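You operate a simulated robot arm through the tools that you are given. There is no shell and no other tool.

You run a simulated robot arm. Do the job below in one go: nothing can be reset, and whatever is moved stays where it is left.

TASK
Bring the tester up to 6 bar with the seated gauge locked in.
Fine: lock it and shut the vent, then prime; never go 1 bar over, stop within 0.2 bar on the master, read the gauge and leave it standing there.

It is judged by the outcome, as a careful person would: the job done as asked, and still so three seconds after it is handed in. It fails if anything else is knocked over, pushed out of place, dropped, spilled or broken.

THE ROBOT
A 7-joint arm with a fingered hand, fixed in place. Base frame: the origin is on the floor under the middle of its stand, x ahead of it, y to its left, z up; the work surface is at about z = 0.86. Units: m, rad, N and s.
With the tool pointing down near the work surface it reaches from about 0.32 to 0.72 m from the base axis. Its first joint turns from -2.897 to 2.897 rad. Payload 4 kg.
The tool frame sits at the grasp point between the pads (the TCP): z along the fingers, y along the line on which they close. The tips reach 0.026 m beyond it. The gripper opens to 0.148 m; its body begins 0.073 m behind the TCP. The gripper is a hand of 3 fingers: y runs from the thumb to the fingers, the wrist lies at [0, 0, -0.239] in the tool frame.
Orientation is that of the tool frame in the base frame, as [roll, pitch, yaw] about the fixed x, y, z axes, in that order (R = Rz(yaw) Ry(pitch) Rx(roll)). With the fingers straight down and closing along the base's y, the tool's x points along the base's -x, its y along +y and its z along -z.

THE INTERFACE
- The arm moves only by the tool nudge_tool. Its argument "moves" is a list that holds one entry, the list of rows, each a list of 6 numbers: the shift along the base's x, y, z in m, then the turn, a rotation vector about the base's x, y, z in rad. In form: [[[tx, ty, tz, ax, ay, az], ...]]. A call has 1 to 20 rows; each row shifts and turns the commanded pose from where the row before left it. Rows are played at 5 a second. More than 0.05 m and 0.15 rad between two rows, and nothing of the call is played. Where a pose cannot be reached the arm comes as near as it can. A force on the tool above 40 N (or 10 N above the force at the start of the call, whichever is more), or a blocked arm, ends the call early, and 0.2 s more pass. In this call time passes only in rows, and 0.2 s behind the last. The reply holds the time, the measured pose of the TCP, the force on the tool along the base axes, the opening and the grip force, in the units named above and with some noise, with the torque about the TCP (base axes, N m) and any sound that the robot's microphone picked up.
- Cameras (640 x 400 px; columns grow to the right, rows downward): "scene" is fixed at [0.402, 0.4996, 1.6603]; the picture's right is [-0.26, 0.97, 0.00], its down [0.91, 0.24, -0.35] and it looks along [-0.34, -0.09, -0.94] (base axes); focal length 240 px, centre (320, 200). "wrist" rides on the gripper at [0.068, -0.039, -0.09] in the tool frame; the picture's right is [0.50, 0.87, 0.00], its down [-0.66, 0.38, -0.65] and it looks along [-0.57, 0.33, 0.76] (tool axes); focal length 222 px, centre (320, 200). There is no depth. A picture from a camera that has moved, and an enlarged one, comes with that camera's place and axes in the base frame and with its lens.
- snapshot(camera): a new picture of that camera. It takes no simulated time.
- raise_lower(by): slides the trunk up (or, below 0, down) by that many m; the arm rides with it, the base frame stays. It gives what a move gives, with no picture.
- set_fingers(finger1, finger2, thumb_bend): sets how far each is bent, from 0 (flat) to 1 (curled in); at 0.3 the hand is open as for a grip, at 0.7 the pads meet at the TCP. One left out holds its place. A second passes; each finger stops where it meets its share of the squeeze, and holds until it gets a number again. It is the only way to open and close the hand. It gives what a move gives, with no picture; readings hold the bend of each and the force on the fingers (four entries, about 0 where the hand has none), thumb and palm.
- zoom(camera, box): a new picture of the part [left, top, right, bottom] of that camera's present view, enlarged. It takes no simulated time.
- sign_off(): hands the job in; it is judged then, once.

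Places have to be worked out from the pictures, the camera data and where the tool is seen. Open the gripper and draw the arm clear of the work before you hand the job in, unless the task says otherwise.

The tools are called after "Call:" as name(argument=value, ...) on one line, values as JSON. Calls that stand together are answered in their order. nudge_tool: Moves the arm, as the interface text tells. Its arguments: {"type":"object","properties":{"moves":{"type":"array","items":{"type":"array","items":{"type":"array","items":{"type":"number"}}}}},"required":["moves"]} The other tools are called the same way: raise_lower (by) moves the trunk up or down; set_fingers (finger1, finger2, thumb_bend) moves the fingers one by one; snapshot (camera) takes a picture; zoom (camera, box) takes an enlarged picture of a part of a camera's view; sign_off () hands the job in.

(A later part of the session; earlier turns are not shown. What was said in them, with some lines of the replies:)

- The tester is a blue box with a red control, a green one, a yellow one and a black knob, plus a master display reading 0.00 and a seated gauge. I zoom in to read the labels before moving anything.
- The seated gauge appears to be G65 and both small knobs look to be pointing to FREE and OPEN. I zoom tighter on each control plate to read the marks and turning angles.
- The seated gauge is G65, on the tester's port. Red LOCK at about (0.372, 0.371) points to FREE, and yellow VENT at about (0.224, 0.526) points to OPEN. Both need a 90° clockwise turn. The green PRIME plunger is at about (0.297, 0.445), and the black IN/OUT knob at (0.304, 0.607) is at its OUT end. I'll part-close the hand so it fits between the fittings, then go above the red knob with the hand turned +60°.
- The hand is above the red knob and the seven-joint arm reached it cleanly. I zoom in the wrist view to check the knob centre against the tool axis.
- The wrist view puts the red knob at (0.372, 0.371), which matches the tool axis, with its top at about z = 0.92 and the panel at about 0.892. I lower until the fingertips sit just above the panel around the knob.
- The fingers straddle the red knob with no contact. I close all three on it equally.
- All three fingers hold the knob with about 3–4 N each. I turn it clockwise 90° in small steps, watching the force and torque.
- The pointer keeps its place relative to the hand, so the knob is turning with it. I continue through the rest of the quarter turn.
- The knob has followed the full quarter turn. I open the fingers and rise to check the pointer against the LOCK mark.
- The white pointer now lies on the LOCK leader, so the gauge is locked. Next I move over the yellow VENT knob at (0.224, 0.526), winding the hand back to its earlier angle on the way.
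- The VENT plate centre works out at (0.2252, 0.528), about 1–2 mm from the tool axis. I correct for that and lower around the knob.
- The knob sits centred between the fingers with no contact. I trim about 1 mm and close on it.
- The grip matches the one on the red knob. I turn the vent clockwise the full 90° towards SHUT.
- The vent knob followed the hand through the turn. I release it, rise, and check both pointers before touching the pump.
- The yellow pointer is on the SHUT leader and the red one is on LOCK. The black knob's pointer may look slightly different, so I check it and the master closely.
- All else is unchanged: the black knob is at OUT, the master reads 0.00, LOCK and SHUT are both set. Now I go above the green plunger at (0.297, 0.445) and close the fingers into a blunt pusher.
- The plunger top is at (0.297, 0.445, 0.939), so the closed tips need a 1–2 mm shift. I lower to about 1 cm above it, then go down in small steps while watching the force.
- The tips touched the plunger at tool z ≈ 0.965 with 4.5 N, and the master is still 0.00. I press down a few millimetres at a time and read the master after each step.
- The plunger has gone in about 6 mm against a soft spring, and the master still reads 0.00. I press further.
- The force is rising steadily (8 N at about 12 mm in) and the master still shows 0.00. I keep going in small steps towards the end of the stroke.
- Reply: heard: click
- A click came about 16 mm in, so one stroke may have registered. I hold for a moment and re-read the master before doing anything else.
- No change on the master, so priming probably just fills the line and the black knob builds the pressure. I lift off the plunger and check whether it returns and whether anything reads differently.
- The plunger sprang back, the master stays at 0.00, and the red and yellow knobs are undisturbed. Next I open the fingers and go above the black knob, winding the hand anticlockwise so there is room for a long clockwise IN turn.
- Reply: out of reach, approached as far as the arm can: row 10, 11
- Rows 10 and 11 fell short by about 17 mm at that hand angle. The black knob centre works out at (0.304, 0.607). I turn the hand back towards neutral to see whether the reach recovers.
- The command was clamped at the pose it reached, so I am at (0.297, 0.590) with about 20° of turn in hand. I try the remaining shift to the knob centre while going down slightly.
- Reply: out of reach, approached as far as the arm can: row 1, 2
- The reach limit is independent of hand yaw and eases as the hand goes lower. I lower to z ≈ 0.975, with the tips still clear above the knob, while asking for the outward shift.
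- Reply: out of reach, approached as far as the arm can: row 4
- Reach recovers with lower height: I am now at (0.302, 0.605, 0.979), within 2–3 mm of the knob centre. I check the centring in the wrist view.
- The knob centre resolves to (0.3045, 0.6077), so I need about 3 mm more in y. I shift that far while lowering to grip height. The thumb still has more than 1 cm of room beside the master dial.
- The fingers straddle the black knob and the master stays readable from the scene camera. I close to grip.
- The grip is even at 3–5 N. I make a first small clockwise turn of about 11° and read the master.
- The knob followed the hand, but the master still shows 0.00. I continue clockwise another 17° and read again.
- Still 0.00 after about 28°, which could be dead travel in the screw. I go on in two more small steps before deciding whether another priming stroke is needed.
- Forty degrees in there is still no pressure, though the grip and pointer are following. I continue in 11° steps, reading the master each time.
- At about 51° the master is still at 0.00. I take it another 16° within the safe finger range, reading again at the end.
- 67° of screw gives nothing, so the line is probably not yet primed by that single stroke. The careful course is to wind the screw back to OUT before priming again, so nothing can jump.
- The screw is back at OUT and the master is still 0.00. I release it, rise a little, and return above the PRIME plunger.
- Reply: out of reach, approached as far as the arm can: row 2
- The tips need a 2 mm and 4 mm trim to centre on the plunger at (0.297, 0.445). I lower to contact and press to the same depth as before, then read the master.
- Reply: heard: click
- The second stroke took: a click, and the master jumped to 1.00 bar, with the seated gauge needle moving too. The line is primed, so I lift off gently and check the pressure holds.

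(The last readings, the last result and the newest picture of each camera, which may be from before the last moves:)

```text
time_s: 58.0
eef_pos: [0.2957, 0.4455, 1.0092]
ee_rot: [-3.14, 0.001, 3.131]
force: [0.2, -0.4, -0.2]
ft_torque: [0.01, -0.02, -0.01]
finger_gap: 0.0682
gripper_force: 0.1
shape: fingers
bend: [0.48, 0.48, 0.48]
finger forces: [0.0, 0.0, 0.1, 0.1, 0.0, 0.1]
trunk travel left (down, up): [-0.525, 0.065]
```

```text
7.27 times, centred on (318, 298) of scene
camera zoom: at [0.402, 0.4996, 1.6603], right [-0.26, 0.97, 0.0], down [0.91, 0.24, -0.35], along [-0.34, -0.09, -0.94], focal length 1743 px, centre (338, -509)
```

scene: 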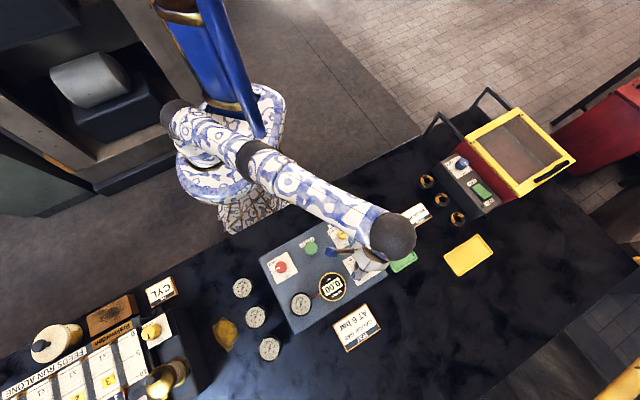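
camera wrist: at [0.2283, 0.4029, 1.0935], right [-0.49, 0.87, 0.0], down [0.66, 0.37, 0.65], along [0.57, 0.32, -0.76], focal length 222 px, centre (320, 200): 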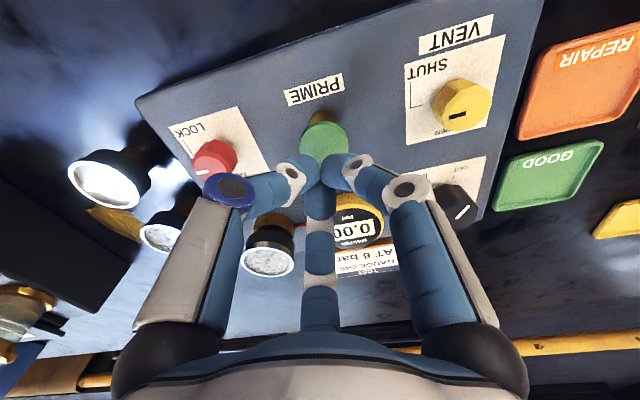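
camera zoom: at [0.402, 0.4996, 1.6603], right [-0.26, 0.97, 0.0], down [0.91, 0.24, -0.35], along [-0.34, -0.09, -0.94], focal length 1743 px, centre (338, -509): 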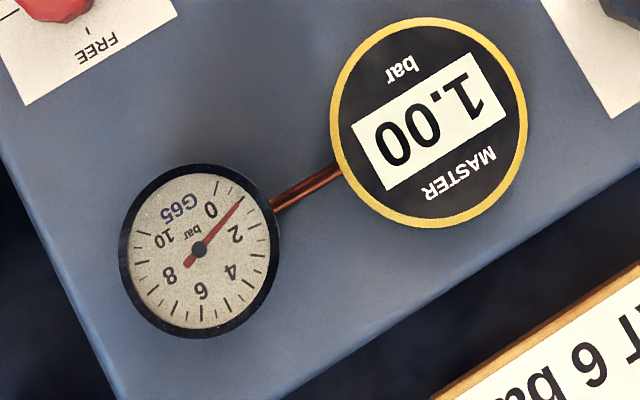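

The pressure holds at 1.00 with the plunger released. I now go back over the black screw with the hand wound about +75° anticlockwise, descending as I go out so the reach is there.

Call:
nudge_tool(moves=[[[0.0008, 0.0144, -0.0031, 0, 0, 0.12], [0.0008, 0.0144, -0.0031, 0, 0, 0.12], [0.0008, 0.0144, -0.0031, 0, 0, 0.12], [0.0008, 0.0144, -0.0031, 0, 0, 0.12], [0.0008, 0.0144, -0.0031, 0, 0, 0.12], [0.0008, 0.0144, -0.0031, 0, 0, 0.12], [0.0008, 0.0144, -0.0031, 0, 0, 0.12], [0.0008, 0.0144, -0.0031, 0, 0, 0.12], [0.0008, 0.0144, -0.0031, 0, 0, 0.12], [0.0008, 0.0144, -0.0031, 0, 0, 0.12], [0.0008, 0.0144, -0.0031, 0, 0, 0.12], [0, 0, 0, 0, 0, 0]]])

Call:
snapshot(camera="wrist")

Call:
zoom(camera="wrist", box=[220, 60, 420, 240])

```text
time_s: 60.6
eef_pos: [0.3037, 0.6045, 0.9763]
ee_rot: [3.141, -0.002, -1.829]
force: [-0.9, -0.7, -0.3]
ft_torque: [0.02, 0.04, 0.05]
finger_gap: 0.0683
gripper_force: 0.0
shape: fingers
bend: [0.48, 0.48, 0.48]
finger forces: [0.0, 0.0, 0.0, 0.0, 0.0, 0.1]
trunk travel left (down, up): [-0.525, 0.065]
```

```text
taken
camera wrist: at [0.3251, 0.5289, 1.0681], right [-0.96, -0.26, 0.0], down [-0.2, 0.73, 0.65], along [-0.17, 0.63, -0.76], focal length 222 px, centre (320, 200)
```

wrist: 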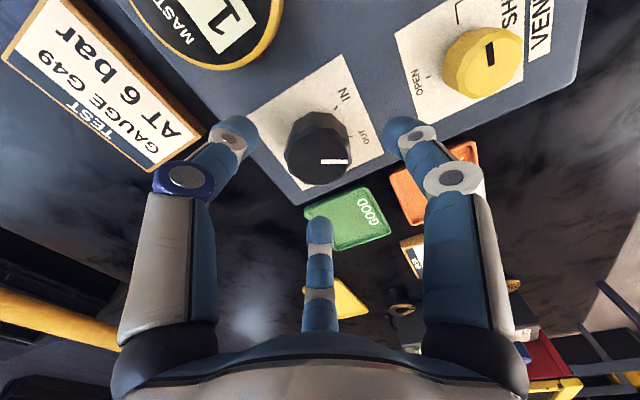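

```text
2.22 times, centred on (320, 150) of wrist
camera zoom: at [0.3251, 0.5289, 1.0681], right [-0.96, -0.26, 0.0], down [-0.2, 0.73, 0.65], along [-0.17, 0.63, -0.76], focal length 494 px, centre (320, 311)
```

zoom: 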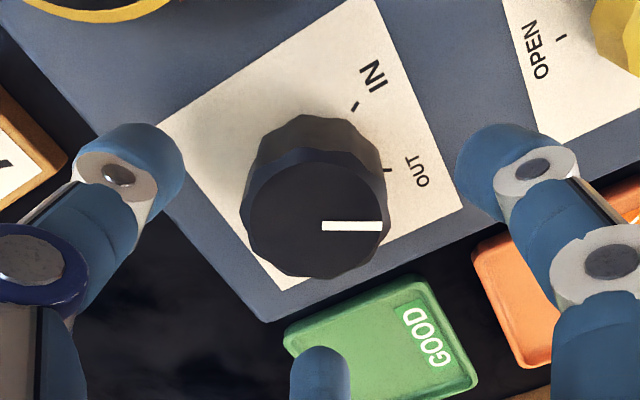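

I'm at (0.304, 0.605, 0.976) with the hand turned 75°, about 3 mm short in y. I trim and lower around the screw knob.

Call:
nudge_tool(moves=[[[0, 0.001, -0.013, 0, 0, 0], [0, 0.002, -0.013, 0, 0, 0], [0, 0, -0.013, 0, 0, 0], [0, 0, -0.011, 0, 0, 0], [0, 0, 0, 0, 0, 0]]])

Call:
snapshot(camera="wrist")

```text
time_s: 61.8
eef_pos: [0.3049, 0.6061, 0.924]
ee_rot: [-3.14, 0.001, -1.83]
force: [-0.6, 0.4, -0.4]
ft_torque: [0.02, 0.01, -0.03]
finger_gap: 0.0684
gripper_force: 0.0
shape: fingers
bend: [0.48, 0.48, 0.48]
finger forces: [0.0, 0.0, 0.1, 0.0, 0.1, 0.0]
trunk travel left (down, up): [-0.525, 0.065]
```

```text
taken
camera wrist: at [0.3258, 0.531, 1.0151], right [-0.97, -0.26, 0.0], down [-0.2, 0.73, 0.65], along [-0.17, 0.63, -0.76], focal length 222 px, centre (320, 200)
```

wrist: 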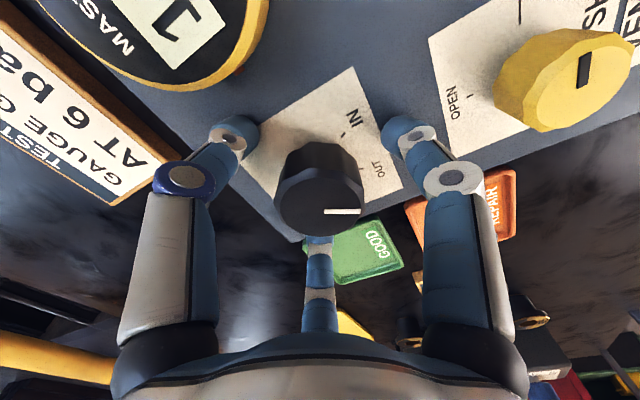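

The fingers are clear of everything and centred on the knob. I close to grip and confirm the master hasn't moved.

Call:
set_fingers(finger1=0.62, finger2=0.62, thumb_bend=0.62)

Call:
zoom(camera="scene", box=[285, 270, 350, 325])

```text
time_s: 62.8
eef_pos: [0.3048, 0.6065, 0.9237]
ee_rot: [-3.14, 0.001, -1.832]
force: [0.7, 1.1, -1.0]
ft_torque: [-0.04, -0.04, 0.02]
finger_gap: 0.0345
gripper_force: 6.3
shape: fingers
bend: [0.58, 0.57, 0.59]
finger forces: [3.0, 4.3, 0.0, 0.0, 4.3, 0.0]
trunk travel left (down, up): [-0.525, 0.065]
```

```text
7.27 times, centred on (318, 298) of scene
camera zoom: at [0.402, 0.4996, 1.6603], right [-0.26, 0.97, 0.0], down [0.91, 0.24, -0.35], along [-0.34, -0.09, -0.94], focal length 1743 px, centre (338, -509)
```

zoom: 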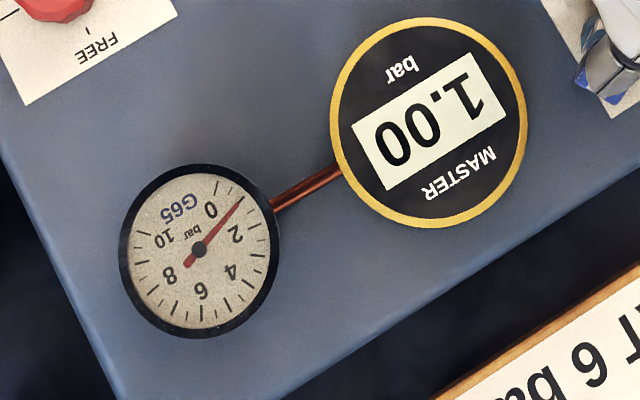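

Gripped, and the master is still 1.00. I turn clockwise by about 6° to find the pressure gained per degree.

Call:
nudge_tool(moves=[[[0, 0, 0, 0, 0, -0.1], [0, 0, 0, 0, 0, 0]]])

Call:
zoom(camera="scene", box=[285, 270, 350, 325])

```text
time_s: 63.4
eef_pos: [0.3053, 0.6075, 0.9245]
ee_rot: [3.141, -0.002, -1.933]
force: [-1.3, 0.9, -0.3]
ft_torque: [-0.02, -0.01, 0.0]
finger_gap: 0.0349
gripper_force: 6.5
shape: fingers
bend: [0.58, 0.57, 0.59]
finger forces: [4.0, 4.2, 0.1, 0.1, 3.8, 0.1]
trunk travel left (down, up): [-0.525, 0.065]
```

```text
7.27 times, centred on (318, 298) of scene
camera zoom: at [0.402, 0.4996, 1.6603], right [-0.26, 0.97, 0.0], down [0.91, 0.24, -0.35], along [-0.34, -0.09, -0.94], focal length 1743 px, centre (338, -509)
```

zoom: 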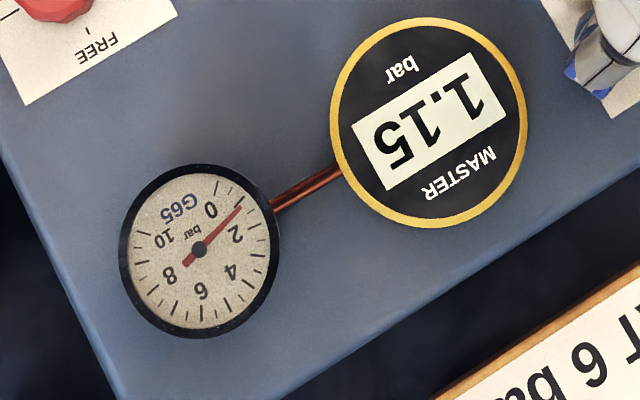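

The master rose to 1.15 bar for 0.1 rad, so about 1.5 bar per radian. I turn another 0.4 rad and check linearity.

Call:
nudge_tool(moves=[[[0, 0, 0, 0, 0, -0.1], [0, 0, 0, 0, 0, -0.1], [0, 0, 0, 0, 0, -0.1], [0, 0, 0, 0, 0, -0.1], [0, 0, 0, 0, 0, 0]]])

Call:
zoom(camera="scene", box=[285, 270, 350, 325])

Call:
snapshot(camera="wrist")

```text
time_s: 64.6
eef_pos: [0.3037, 0.6064, 0.9248]
ee_rot: [3.141, 0.0, -2.333]
force: [-1.1, 0.0, -0.8]
ft_torque: [-0.04, 0.04, 0.04]
finger_gap: 0.0346
gripper_force: 5.6
shape: fingers
bend: [0.58, 0.57, 0.6]
finger forces: [4.1, 4.3, 0.0, 0.0, 3.9, 0.0]
trunk travel left (down, up): [-0.525, 0.065]
```

```text
7.27 times, centred on (318, 298) of scene
camera zoom: at [0.402, 0.4996, 1.6603], right [-0.26, 0.97, 0.0], down [0.91, 0.24, -0.35], along [-0.34, -0.09, -0.94], focal length 1743 px, centre (338, -509)
```

zoom: 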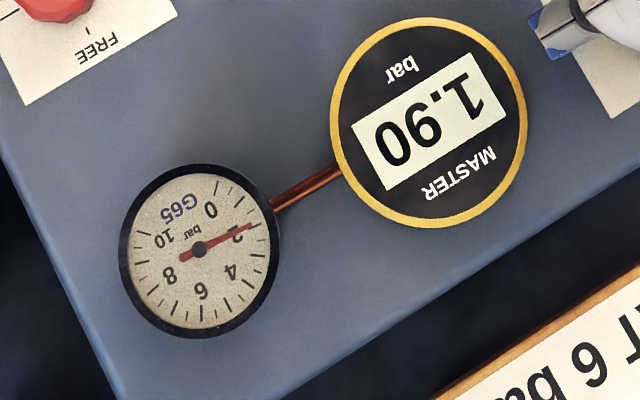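

```text
taken
camera wrist: at [0.2875, 0.5305, 1.0152], right [-0.97, 0.24, 0.0], down [0.18, 0.74, 0.65], along [0.15, 0.64, -0.76], focal length 222 px, centre (320, 200)
```

wrist: 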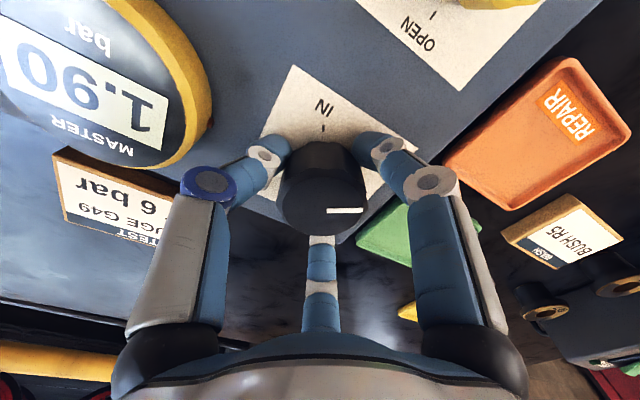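

1.90 bar after 0.5 rad in all, so about 1.9 bar per radian. I keep turning in 0.4 rad chunks with a read after each.

Call:
nudge_tool(moves=[[[0, 0, 0, 0, 0, -0.1], [0, 0, 0, 0, 0, -0.1], [0, 0, 0, 0, 0, -0.1], [0, 0, 0, 0, 0, -0.1], [0, 0, 0, 0, 0, -0.1], [0, 0, 0, 0, 0, 0]]])

Call:
zoom(camera="scene", box=[285, 270, 350, 325])

```text
time_s: 66.0
eef_pos: [0.3045, 0.6069, 0.9246]
ee_rot: [-3.141, -0.001, -2.83]
force: [-4.4, -2.4, -0.5]
ft_torque: [-0.13, 0.11, 0.03]
finger_gap: 0.0351
gripper_force: 6.4
shape: fingers
bend: [0.57, 0.58, 0.59]
finger forces: [4.7, 3.3, 0.0, 0.1, 4.9, 0.0]
trunk travel left (down, up): [-0.525, 0.065]
```

```text
7.27 times, centred on (318, 298) of scene
camera zoom: at [0.402, 0.4996, 1.6603], right [-0.26, 0.97, 0.0], down [0.91, 0.24, -0.35], along [-0.34, -0.09, -0.94], focal length 1743 px, centre (338, -509)
```

zoom: 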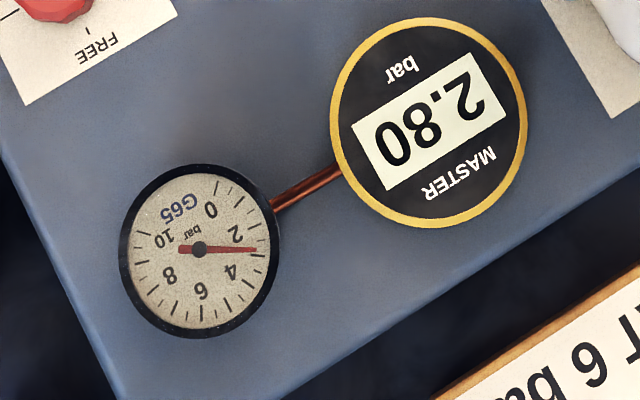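

2.80 bar at 1.0 rad, a steady 1.8 bar per radian, so about 1.78 rad remains. I continue another 0.6 rad.

Call:
nudge_tool(moves=[[[0, 0, 0, 0, 0, -0.1], [0, 0, 0, 0, 0, -0.1], [0, 0, 0, 0, 0, -0.1], [0, 0, 0, 0, 0, -0.1], [0, 0, 0, 0, 0, -0.1], [0, 0, 0, 0, 0, -0.1], [0, 0, 0, 0, 0, 0]]])

Call:
zoom(camera="scene", box=[285, 270, 350, 325])

Call:
snapshot(camera="wrist")

```text
time_s: 67.6
eef_pos: [0.3048, 0.6075, 0.9249]
ee_rot: [3.141, 0.0, 2.852]
force: [-5.6, 0.5, -4.2]
ft_torque: [-0.01, 0.16, 0.0]
finger_gap: 0.0351
gripper_force: 6.2
shape: fingers
bend: [0.57, 0.58, 0.59]
finger forces: [4.5, 2.9, 0.0, 0.0, 5.0, 0.0]
trunk travel left (down, up): [-0.525, 0.065]
```

```text
7.27 times, centred on (318, 298) of scene
camera zoom: at [0.402, 0.4996, 1.6603], right [-0.26, 0.97, 0.0], down [0.91, 0.24, -0.35], along [-0.34, -0.09, -0.94], focal length 1743 px, centre (338, -509)
```

zoom: 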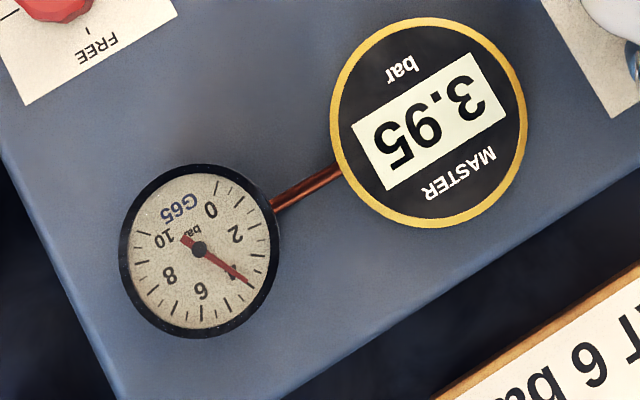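

```text
taken
camera wrist: at [0.2294, 0.5894, 1.0159], right [-0.23, 0.97, 0.0], down [0.74, 0.18, 0.65], along [0.64, 0.15, -0.76], focal length 222 px, centre (320, 200)
```

wrist: 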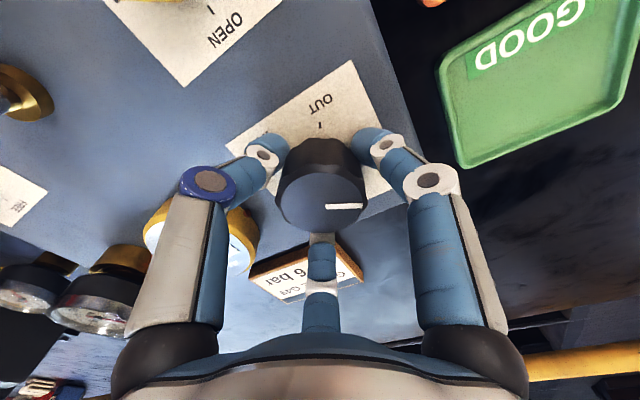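

3.95 bar at 1.6 rad; about 1.1 rad remains. I continue 0.5 rad, then shorten the steps.

Call:
nudge_tool(moves=[[[0, 0, 0, 0, 0, -0.1], [0, 0, 0, 0, 0, -0.1], [0, 0, 0, 0, 0, -0.1], [0, 0, 0, 0, 0, -0.1], [0, 0, 0, 0, 0, -0.1], [0, 0, 0, 0, 0, 0]]])

Call:
zoom(camera="scene", box=[285, 270, 350, 325])

```text
time_s: 69.0
eef_pos: [0.3043, 0.6064, 0.9243]
ee_rot: [-3.141, 0.0, 2.35]
force: [-5.4, 1.9, -2.0]
ft_torque: [0.06, 0.17, 0.05]
finger_gap: 0.0353
gripper_force: 6.6
shape: fingers
bend: [0.57, 0.58, 0.59]
finger forces: [4.3, 2.8, 0.1, 0.1, 5.7, 0.0]
trunk travel left (down, up): [-0.525, 0.065]
```

```text
7.27 times, centred on (318, 298) of scene
camera zoom: at [0.402, 0.4996, 1.6603], right [-0.26, 0.97, 0.0], down [0.91, 0.24, -0.35], along [-0.34, -0.09, -0.94], focal length 1743 px, centre (338, -509)
```

zoom: 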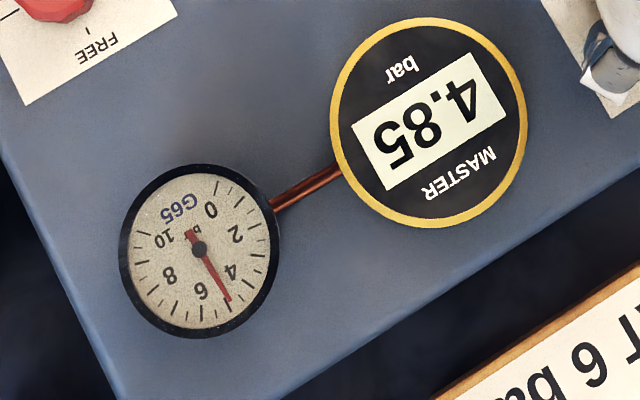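

4.85 bar. About 0.62 rad remains, so I take 0.4 rad and then creep.

Call:
nudge_tool(moves=[[[0, 0, 0, 0, 0, -0.1], [0, 0, 0, 0, 0, -0.1], [0, 0, 0, 0, 0, -0.1], [0, 0, 0, 0, 0, -0.1], [0, 0, 0, 0, 0, 0]]])

Call:
zoom(camera="scene", box=[285, 270, 350, 325])

Call:
snapshot(camera="wrist")

```text
time_s: 70.2
eef_pos: [0.3049, 0.6085, 0.9243]
ee_rot: [3.141, 0.001, 1.953]
force: [-5.9, 2.2, 0.7]
ft_torque: [0.05, 0.19, 0.0]
finger_gap: 0.0355
gripper_force: 7.0
shape: fingers
bend: [0.58, 0.58, 0.59]
finger forces: [3.9, 3.1, 0.1, 0.0, 6.4, 0.1]
trunk travel left (down, up): [-0.525, 0.065]
```

```text
7.27 times, centred on (318, 298) of scene
camera zoom: at [0.402, 0.4996, 1.6603], right [-0.26, 0.97, 0.0], down [0.91, 0.24, -0.35], along [-0.34, -0.09, -0.94], focal length 1743 px, centre (338, -509)
```

zoom: 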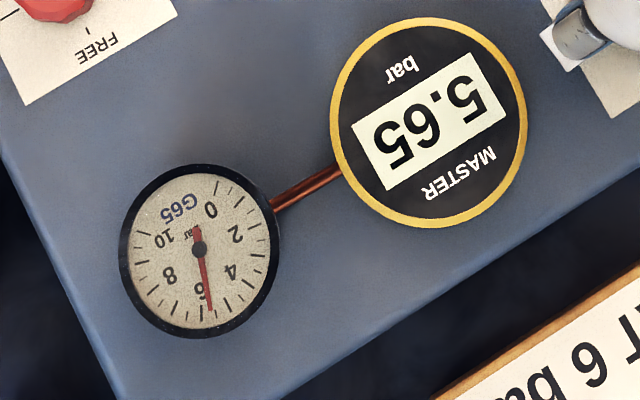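

```text
taken
camera wrist: at [0.2444, 0.6559, 1.0151], right [0.62, 0.79, 0.0], down [0.59, -0.47, 0.65], along [0.51, -0.4, -0.76], focal length 222 px, centre (320, 200)
```

wrist: 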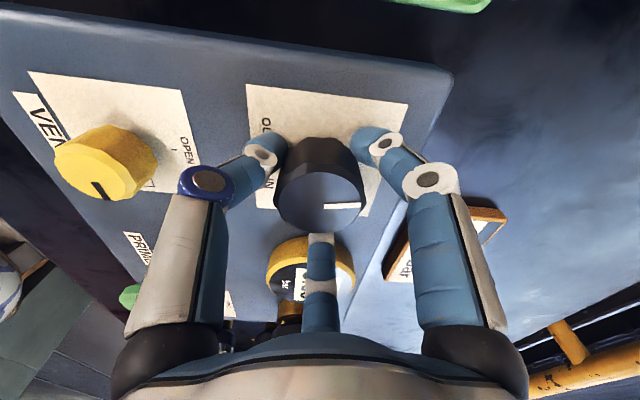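

5.65 bar; 0.35 bar more is about 0.18 rad. I take 0.12 rad first, then read.

Call:
nudge_tool(moves=[[[0, 0, 0, 0, 0, -0.06], [0, 0, 0, 0, 0, -0.06], [0, 0, 0, 0, 0, 0]]])

Call:
zoom(camera="scene", box=[285, 270, 350, 325])

```text
time_s: 71.0
eef_pos: [0.3054, 0.608, 0.9246]
ee_rot: [3.141, 0.0, 1.833]
force: [-5.5, 0.5, 2.3]
ft_torque: [0.02, 0.17, 0.05]
finger_gap: 0.0354
gripper_force: 6.4
shape: fingers
bend: [0.58, 0.58, 0.59]
finger forces: [3.7, 3.3, 0.0, 0.1, 6.6, 0.0]
trunk travel left (down, up): [-0.525, 0.065]
```

```text
7.27 times, centred on (318, 298) of scene
camera zoom: at [0.402, 0.4996, 1.6603], right [-0.26, 0.97, 0.0], down [0.91, 0.24, -0.35], along [-0.34, -0.09, -0.94], focal length 1743 px, centre (338, -509)
```

zoom: 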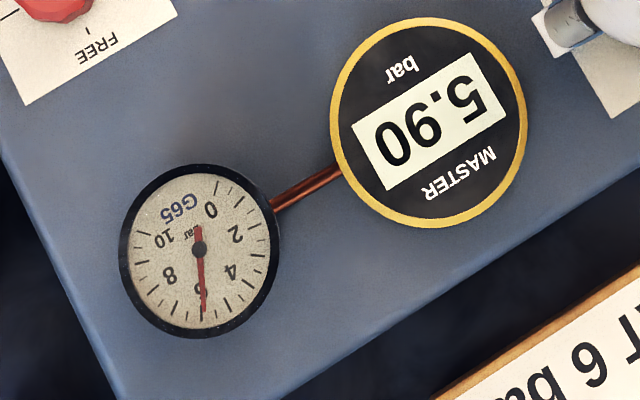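

5.90 bar, already inside the 0.2 band. One last nudge of 0.05 rad should bring it to 6.00.

Call:
nudge_tool(moves=[[[0, 0, 0, 0, 0, -0.05], [0, 0, 0, 0, 0, 0], [0, 0, 0, 0, 0, 0]]])

Call:
zoom(camera="scene", box=[285, 270, 350, 325])

```text
time_s: 71.8
eef_pos: [0.3059, 0.6076, 0.9247]
ee_rot: [-3.141, 0.0, 1.782]
force: [-4.6, 1.3, -0.4]
ft_torque: [0.06, 0.14, 0.03]
finger_gap: 0.0355
gripper_force: 6.7
shape: fingers
bend: [0.58, 0.58, 0.59]
finger forces: [3.7, 3.5, 0.0, 0.0, 6.4, 0.0]
trunk travel left (down, up): [-0.525, 0.065]
```

```text
7.27 times, centred on (318, 298) of scene
camera zoom: at [0.402, 0.4996, 1.6603], right [-0.26, 0.97, 0.0], down [0.91, 0.24, -0.35], along [-0.34, -0.09, -0.94], focal length 1743 px, centre (338, -509)
```

zoom: 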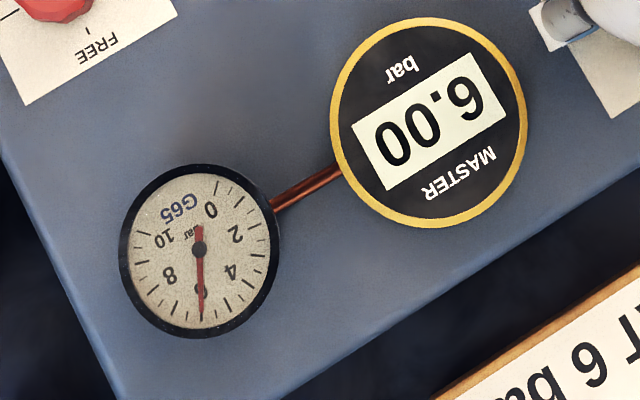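

The master reads 6.00 bar. One finger points towards the master dial, so I open only a little, about 9 mm per side, and check the reading before lifting.

Call:
set_fingers(finger1=0.54, finger2=0.54, thumb_bend=0.54)

Call:
zoom(camera="scene", box=[285, 270, 350, 325])

Call:
snapshot(camera="wrist")

```text
time_s: 72.8
eef_pos: [0.3048, 0.6073, 0.9242]
ee_rot: [-3.141, 0.001, 1.782]
force: [-0.5, 1.6, 0.1]
ft_torque: [0.02, 0.02, 0.0]
finger_gap: 0.0484
gripper_force: 0.0
shape: fingers
bend: [0.54, 0.54, 0.54]
finger forces: [0.0, 0.0, 0.0, 0.1, 0.0, 0.1]
trunk travel left (down, up): [-0.525, 0.065]
```

```text
7.27 times, centred on (318, 298) of scene
camera zoom: at [0.402, 0.4996, 1.6603], right [-0.26, 0.97, 0.0], down [0.91, 0.24, -0.35], along [-0.34, -0.09, -0.94], focal length 1743 px, centre (338, -509)
```

zoom: 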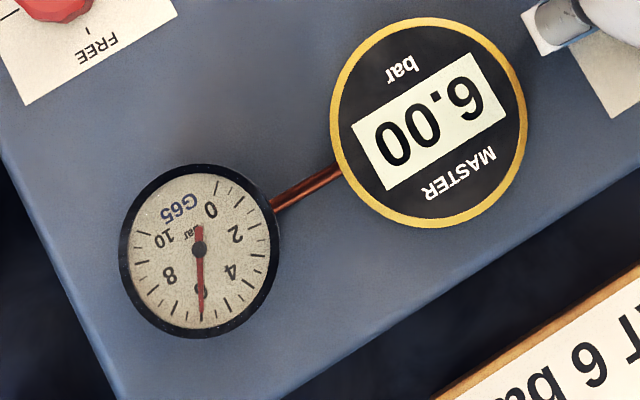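

```text
taken
camera wrist: at [0.2541, 0.6656, 1.0153], right [0.74, 0.67, 0.0], down [0.51, -0.56, 0.65], along [0.44, -0.49, -0.76], focal length 222 px, centre (320, 200)
```

wrist: 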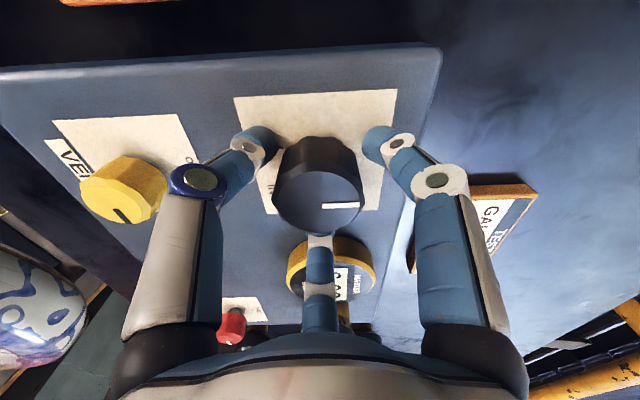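

Released with zero finger force and the master still at 6.00. I lift straight up slowly until the tips are above the knob.

Call:
nudge_tool(moves=[[[0, 0, 0.008, 0, 0, 0], [0, 0, 0.01, 0, 0, 0], [0, 0, 0.012, 0, 0, 0], [0, 0, 0.012, 0, 0, 0], [0, 0, 0, 0, 0, 0]]])

Call:
zoom(camera="scene", box=[285, 270, 350, 325])

Call:
snapshot(camera="wrist")

```text
time_s: 74.0
eef_pos: [0.3054, 0.6069, 0.9668]
ee_rot: [3.141, 0.002, 1.781]
force: [-0.8, 0.0, 0.1]
ft_torque: [-0.04, 0.01, -0.03]
finger_gap: 0.0486
gripper_force: 0.2
shape: fingers
bend: [0.54, 0.54, 0.54]
finger forces: [0.1, 0.0, 0.0, 0.1, 0.0, 0.1]
trunk travel left (down, up): [-0.525, 0.065]
```

```text
7.27 times, centred on (318, 298) of scene
camera zoom: at [0.402, 0.4996, 1.6603], right [-0.26, 0.97, 0.0], down [0.91, 0.24, -0.35], along [-0.34, -0.09, -0.94], focal length 1743 px, centre (338, -509)
```

zoom: 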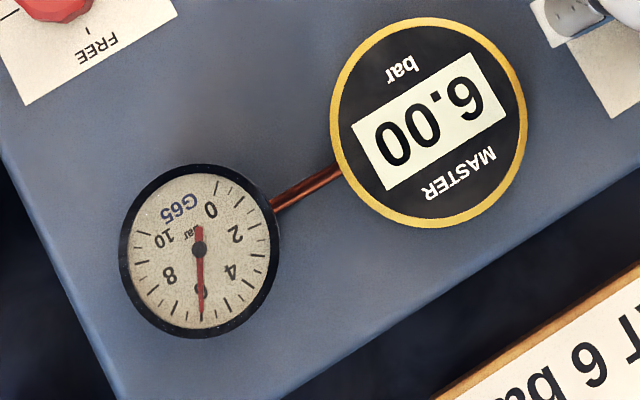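

```text
taken
camera wrist: at [0.2533, 0.6644, 1.058], right [0.74, 0.67, 0.0], down [0.51, -0.56, 0.65], along [0.44, -0.48, -0.76], focal length 222 px, centre (320, 200)
```

wrist: 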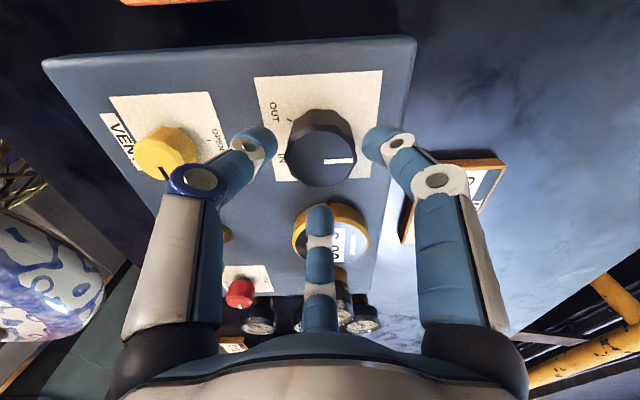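

The hand is clear above the knob and the pressure is steady. I draw inward and up, away from the bench and back towards the starting pose, unwinding the wrist on the way.

Call:
nudge_tool(moves=[[[-0.006, -0.012, 0.015, 0, 0, 0], [-0.01, -0.018, 0.025, 0, 0, 0.1], [-0.022, -0.0165, 0.029, 0, 0, 0.12], [-0.022, -0.0165, 0.029, 0, 0, 0.12], [-0.022, -0.0165, 0.029, 0, 0, 0.12], [-0.022, -0.0165, 0.029, 0, 0, 0.12], [-0.022, -0.0165, 0.029, 0, 0, 0.12], [-0.022, -0.0165, 0.029, 0, 0, 0.12], [-0.022, -0.0165, 0.029, 0, 0, 0.12], [-0.022, -0.0165, 0.029, 0, 0, 0.12], [-0.022, -0.0165, 0.029, 0, 0, 0.12], [0, 0, 0, 0, 0, 0]]])

Call:
set_fingers(finger1=0.3, finger2=0.3, thumb_bend=0.3)

Call:
snapshot(camera="scene")

Call:
zoom(camera="scene", box=[285, 270, 350, 325])

Call:
zoom(camera="scene", box=[286, 288, 318, 316])

Call:
zoom(camera="scene", box=[250, 200, 400, 350])

```text
time_s: 76.6
eef_pos: [0.0906, 0.4238, 1.2691]
ee_rot: [3.141, 0.0, 2.963]
force: [-0.4, -0.2, -0.3]
ft_torque: [0.01, 0.0, 0.04]
finger_gap: 0.0485
gripper_force: 0.1
shape: fingers
bend: [0.54, 0.54, 0.54]
finger forces: [0.0, 0.0, 0.0, 0.0, 0.1, 0.1]
trunk travel left (down, up): [-0.525, 0.065]
```

```text
time_s: 77.6
eef_pos: [0.0905, 0.4254, 1.2686]
ee_rot: [3.141, 0.0, 2.964]
force: [0.6, -0.2, -1.1]
ft_torque: [-0.03, -0.02, 0.06]
finger_gap: 0.1265
gripper_force: 0.1
shape: fingers
bend: [0.3, 0.3, 0.3]
finger forces: [0.0, 0.0, 0.1, 0.1, 0.0, 0.0]
trunk travel left (down, up): [-0.525, 0.065]
```

```text
taken
```

scene: 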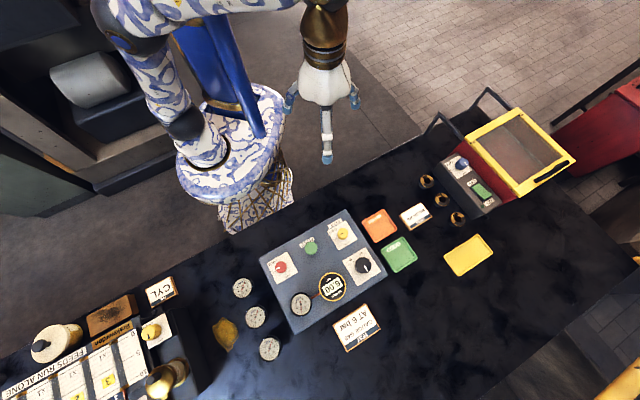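

```text
7.27 times, centred on (318, 298) of scene
camera zoom: at [0.402, 0.4996, 1.6603], right [-0.26, 0.97, 0.0], down [0.91, 0.24, -0.35], along [-0.34, -0.09, -0.94], focal length 1743 px, centre (338, -509)
```

zoom: 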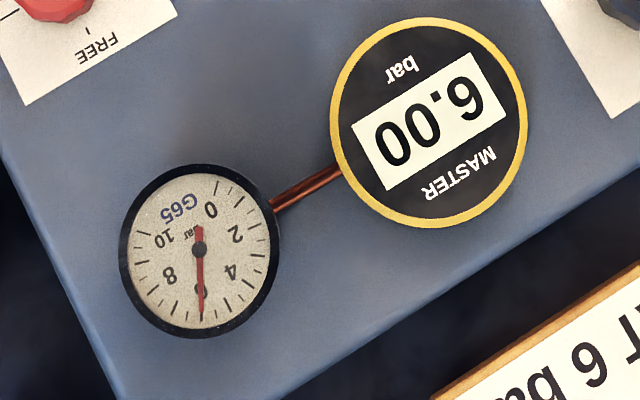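

```text
14.29 times, centred on (302, 302) of scene
camera zoom: at [0.402, 0.4996, 1.6603], right [-0.26, 0.97, 0.0], down [0.91, 0.24, -0.35], along [-0.34, -0.09, -0.94], focal length 3424 px, centre (577, -1257)
```

zoom: 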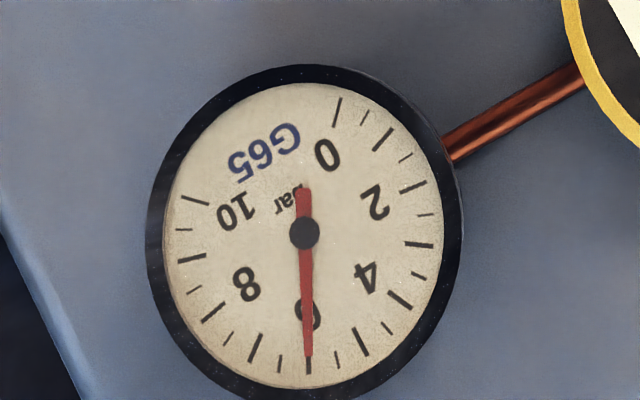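

```text
2.67 times, centred on (325, 275) of scene
camera zoom: at [0.402, 0.4996, 1.6603], right [-0.26, 0.97, 0.0], down [0.91, 0.24, -0.35], along [-0.34, -0.09, -0.94], focal length 639 px, centre (307, 0)
```

zoom: 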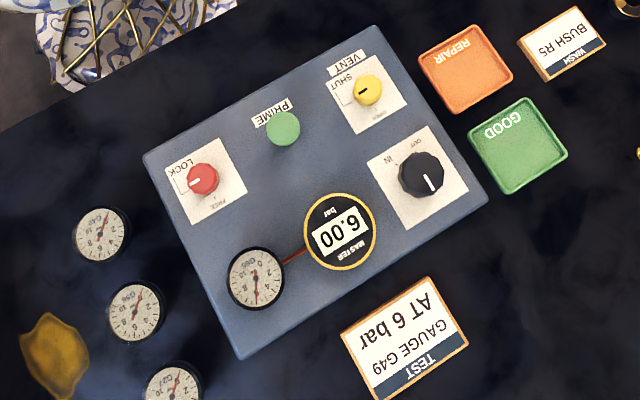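

The arm is clear and the hand is open. LOCK and SHUT are both set and the plunger is up. The master has held 6.00 bar for about 6 s. The seated gauge, G65, has its needle on the 6 mark, so it reads 6.0 bar. The card on the bench names G49, but you asked for the seated gauge, so I left G65 in place and handled nothing else; I hand in now.

Call:
sign_off()

```text
The job is handed in.
```

The tester is standing at 6.00 bar on the master, with the seated gauge locked in and the vent shut. The seated gauge, G65, reads 6.0 bar, with its needle on the 6 mark.

- **Priming:** the first stroke clicked but showed no pressure, even with the fine screw turned in about 67°. I wound the screw back to OUT and gave a second stroke, which brought the master to 1.00 bar.
- **Bringing it up:** I raised the rest with the IN/OUT screw in steps. No master reading went above 6.00 bar, and it had held there for about 6 seconds when I last checked.
- **Where things are:** the hand is open and the arm is clear of the bench. Nothing else on the bench was moved.

**Card mismatch:** the card beside the tester says "TEST GAUGE G49 AT 6 bar", but the gauge on the port is G65. You asked for the seated gauge, so I tested G65 and left G49 on the bench. If G49 was the one you meant, it still needs testing.
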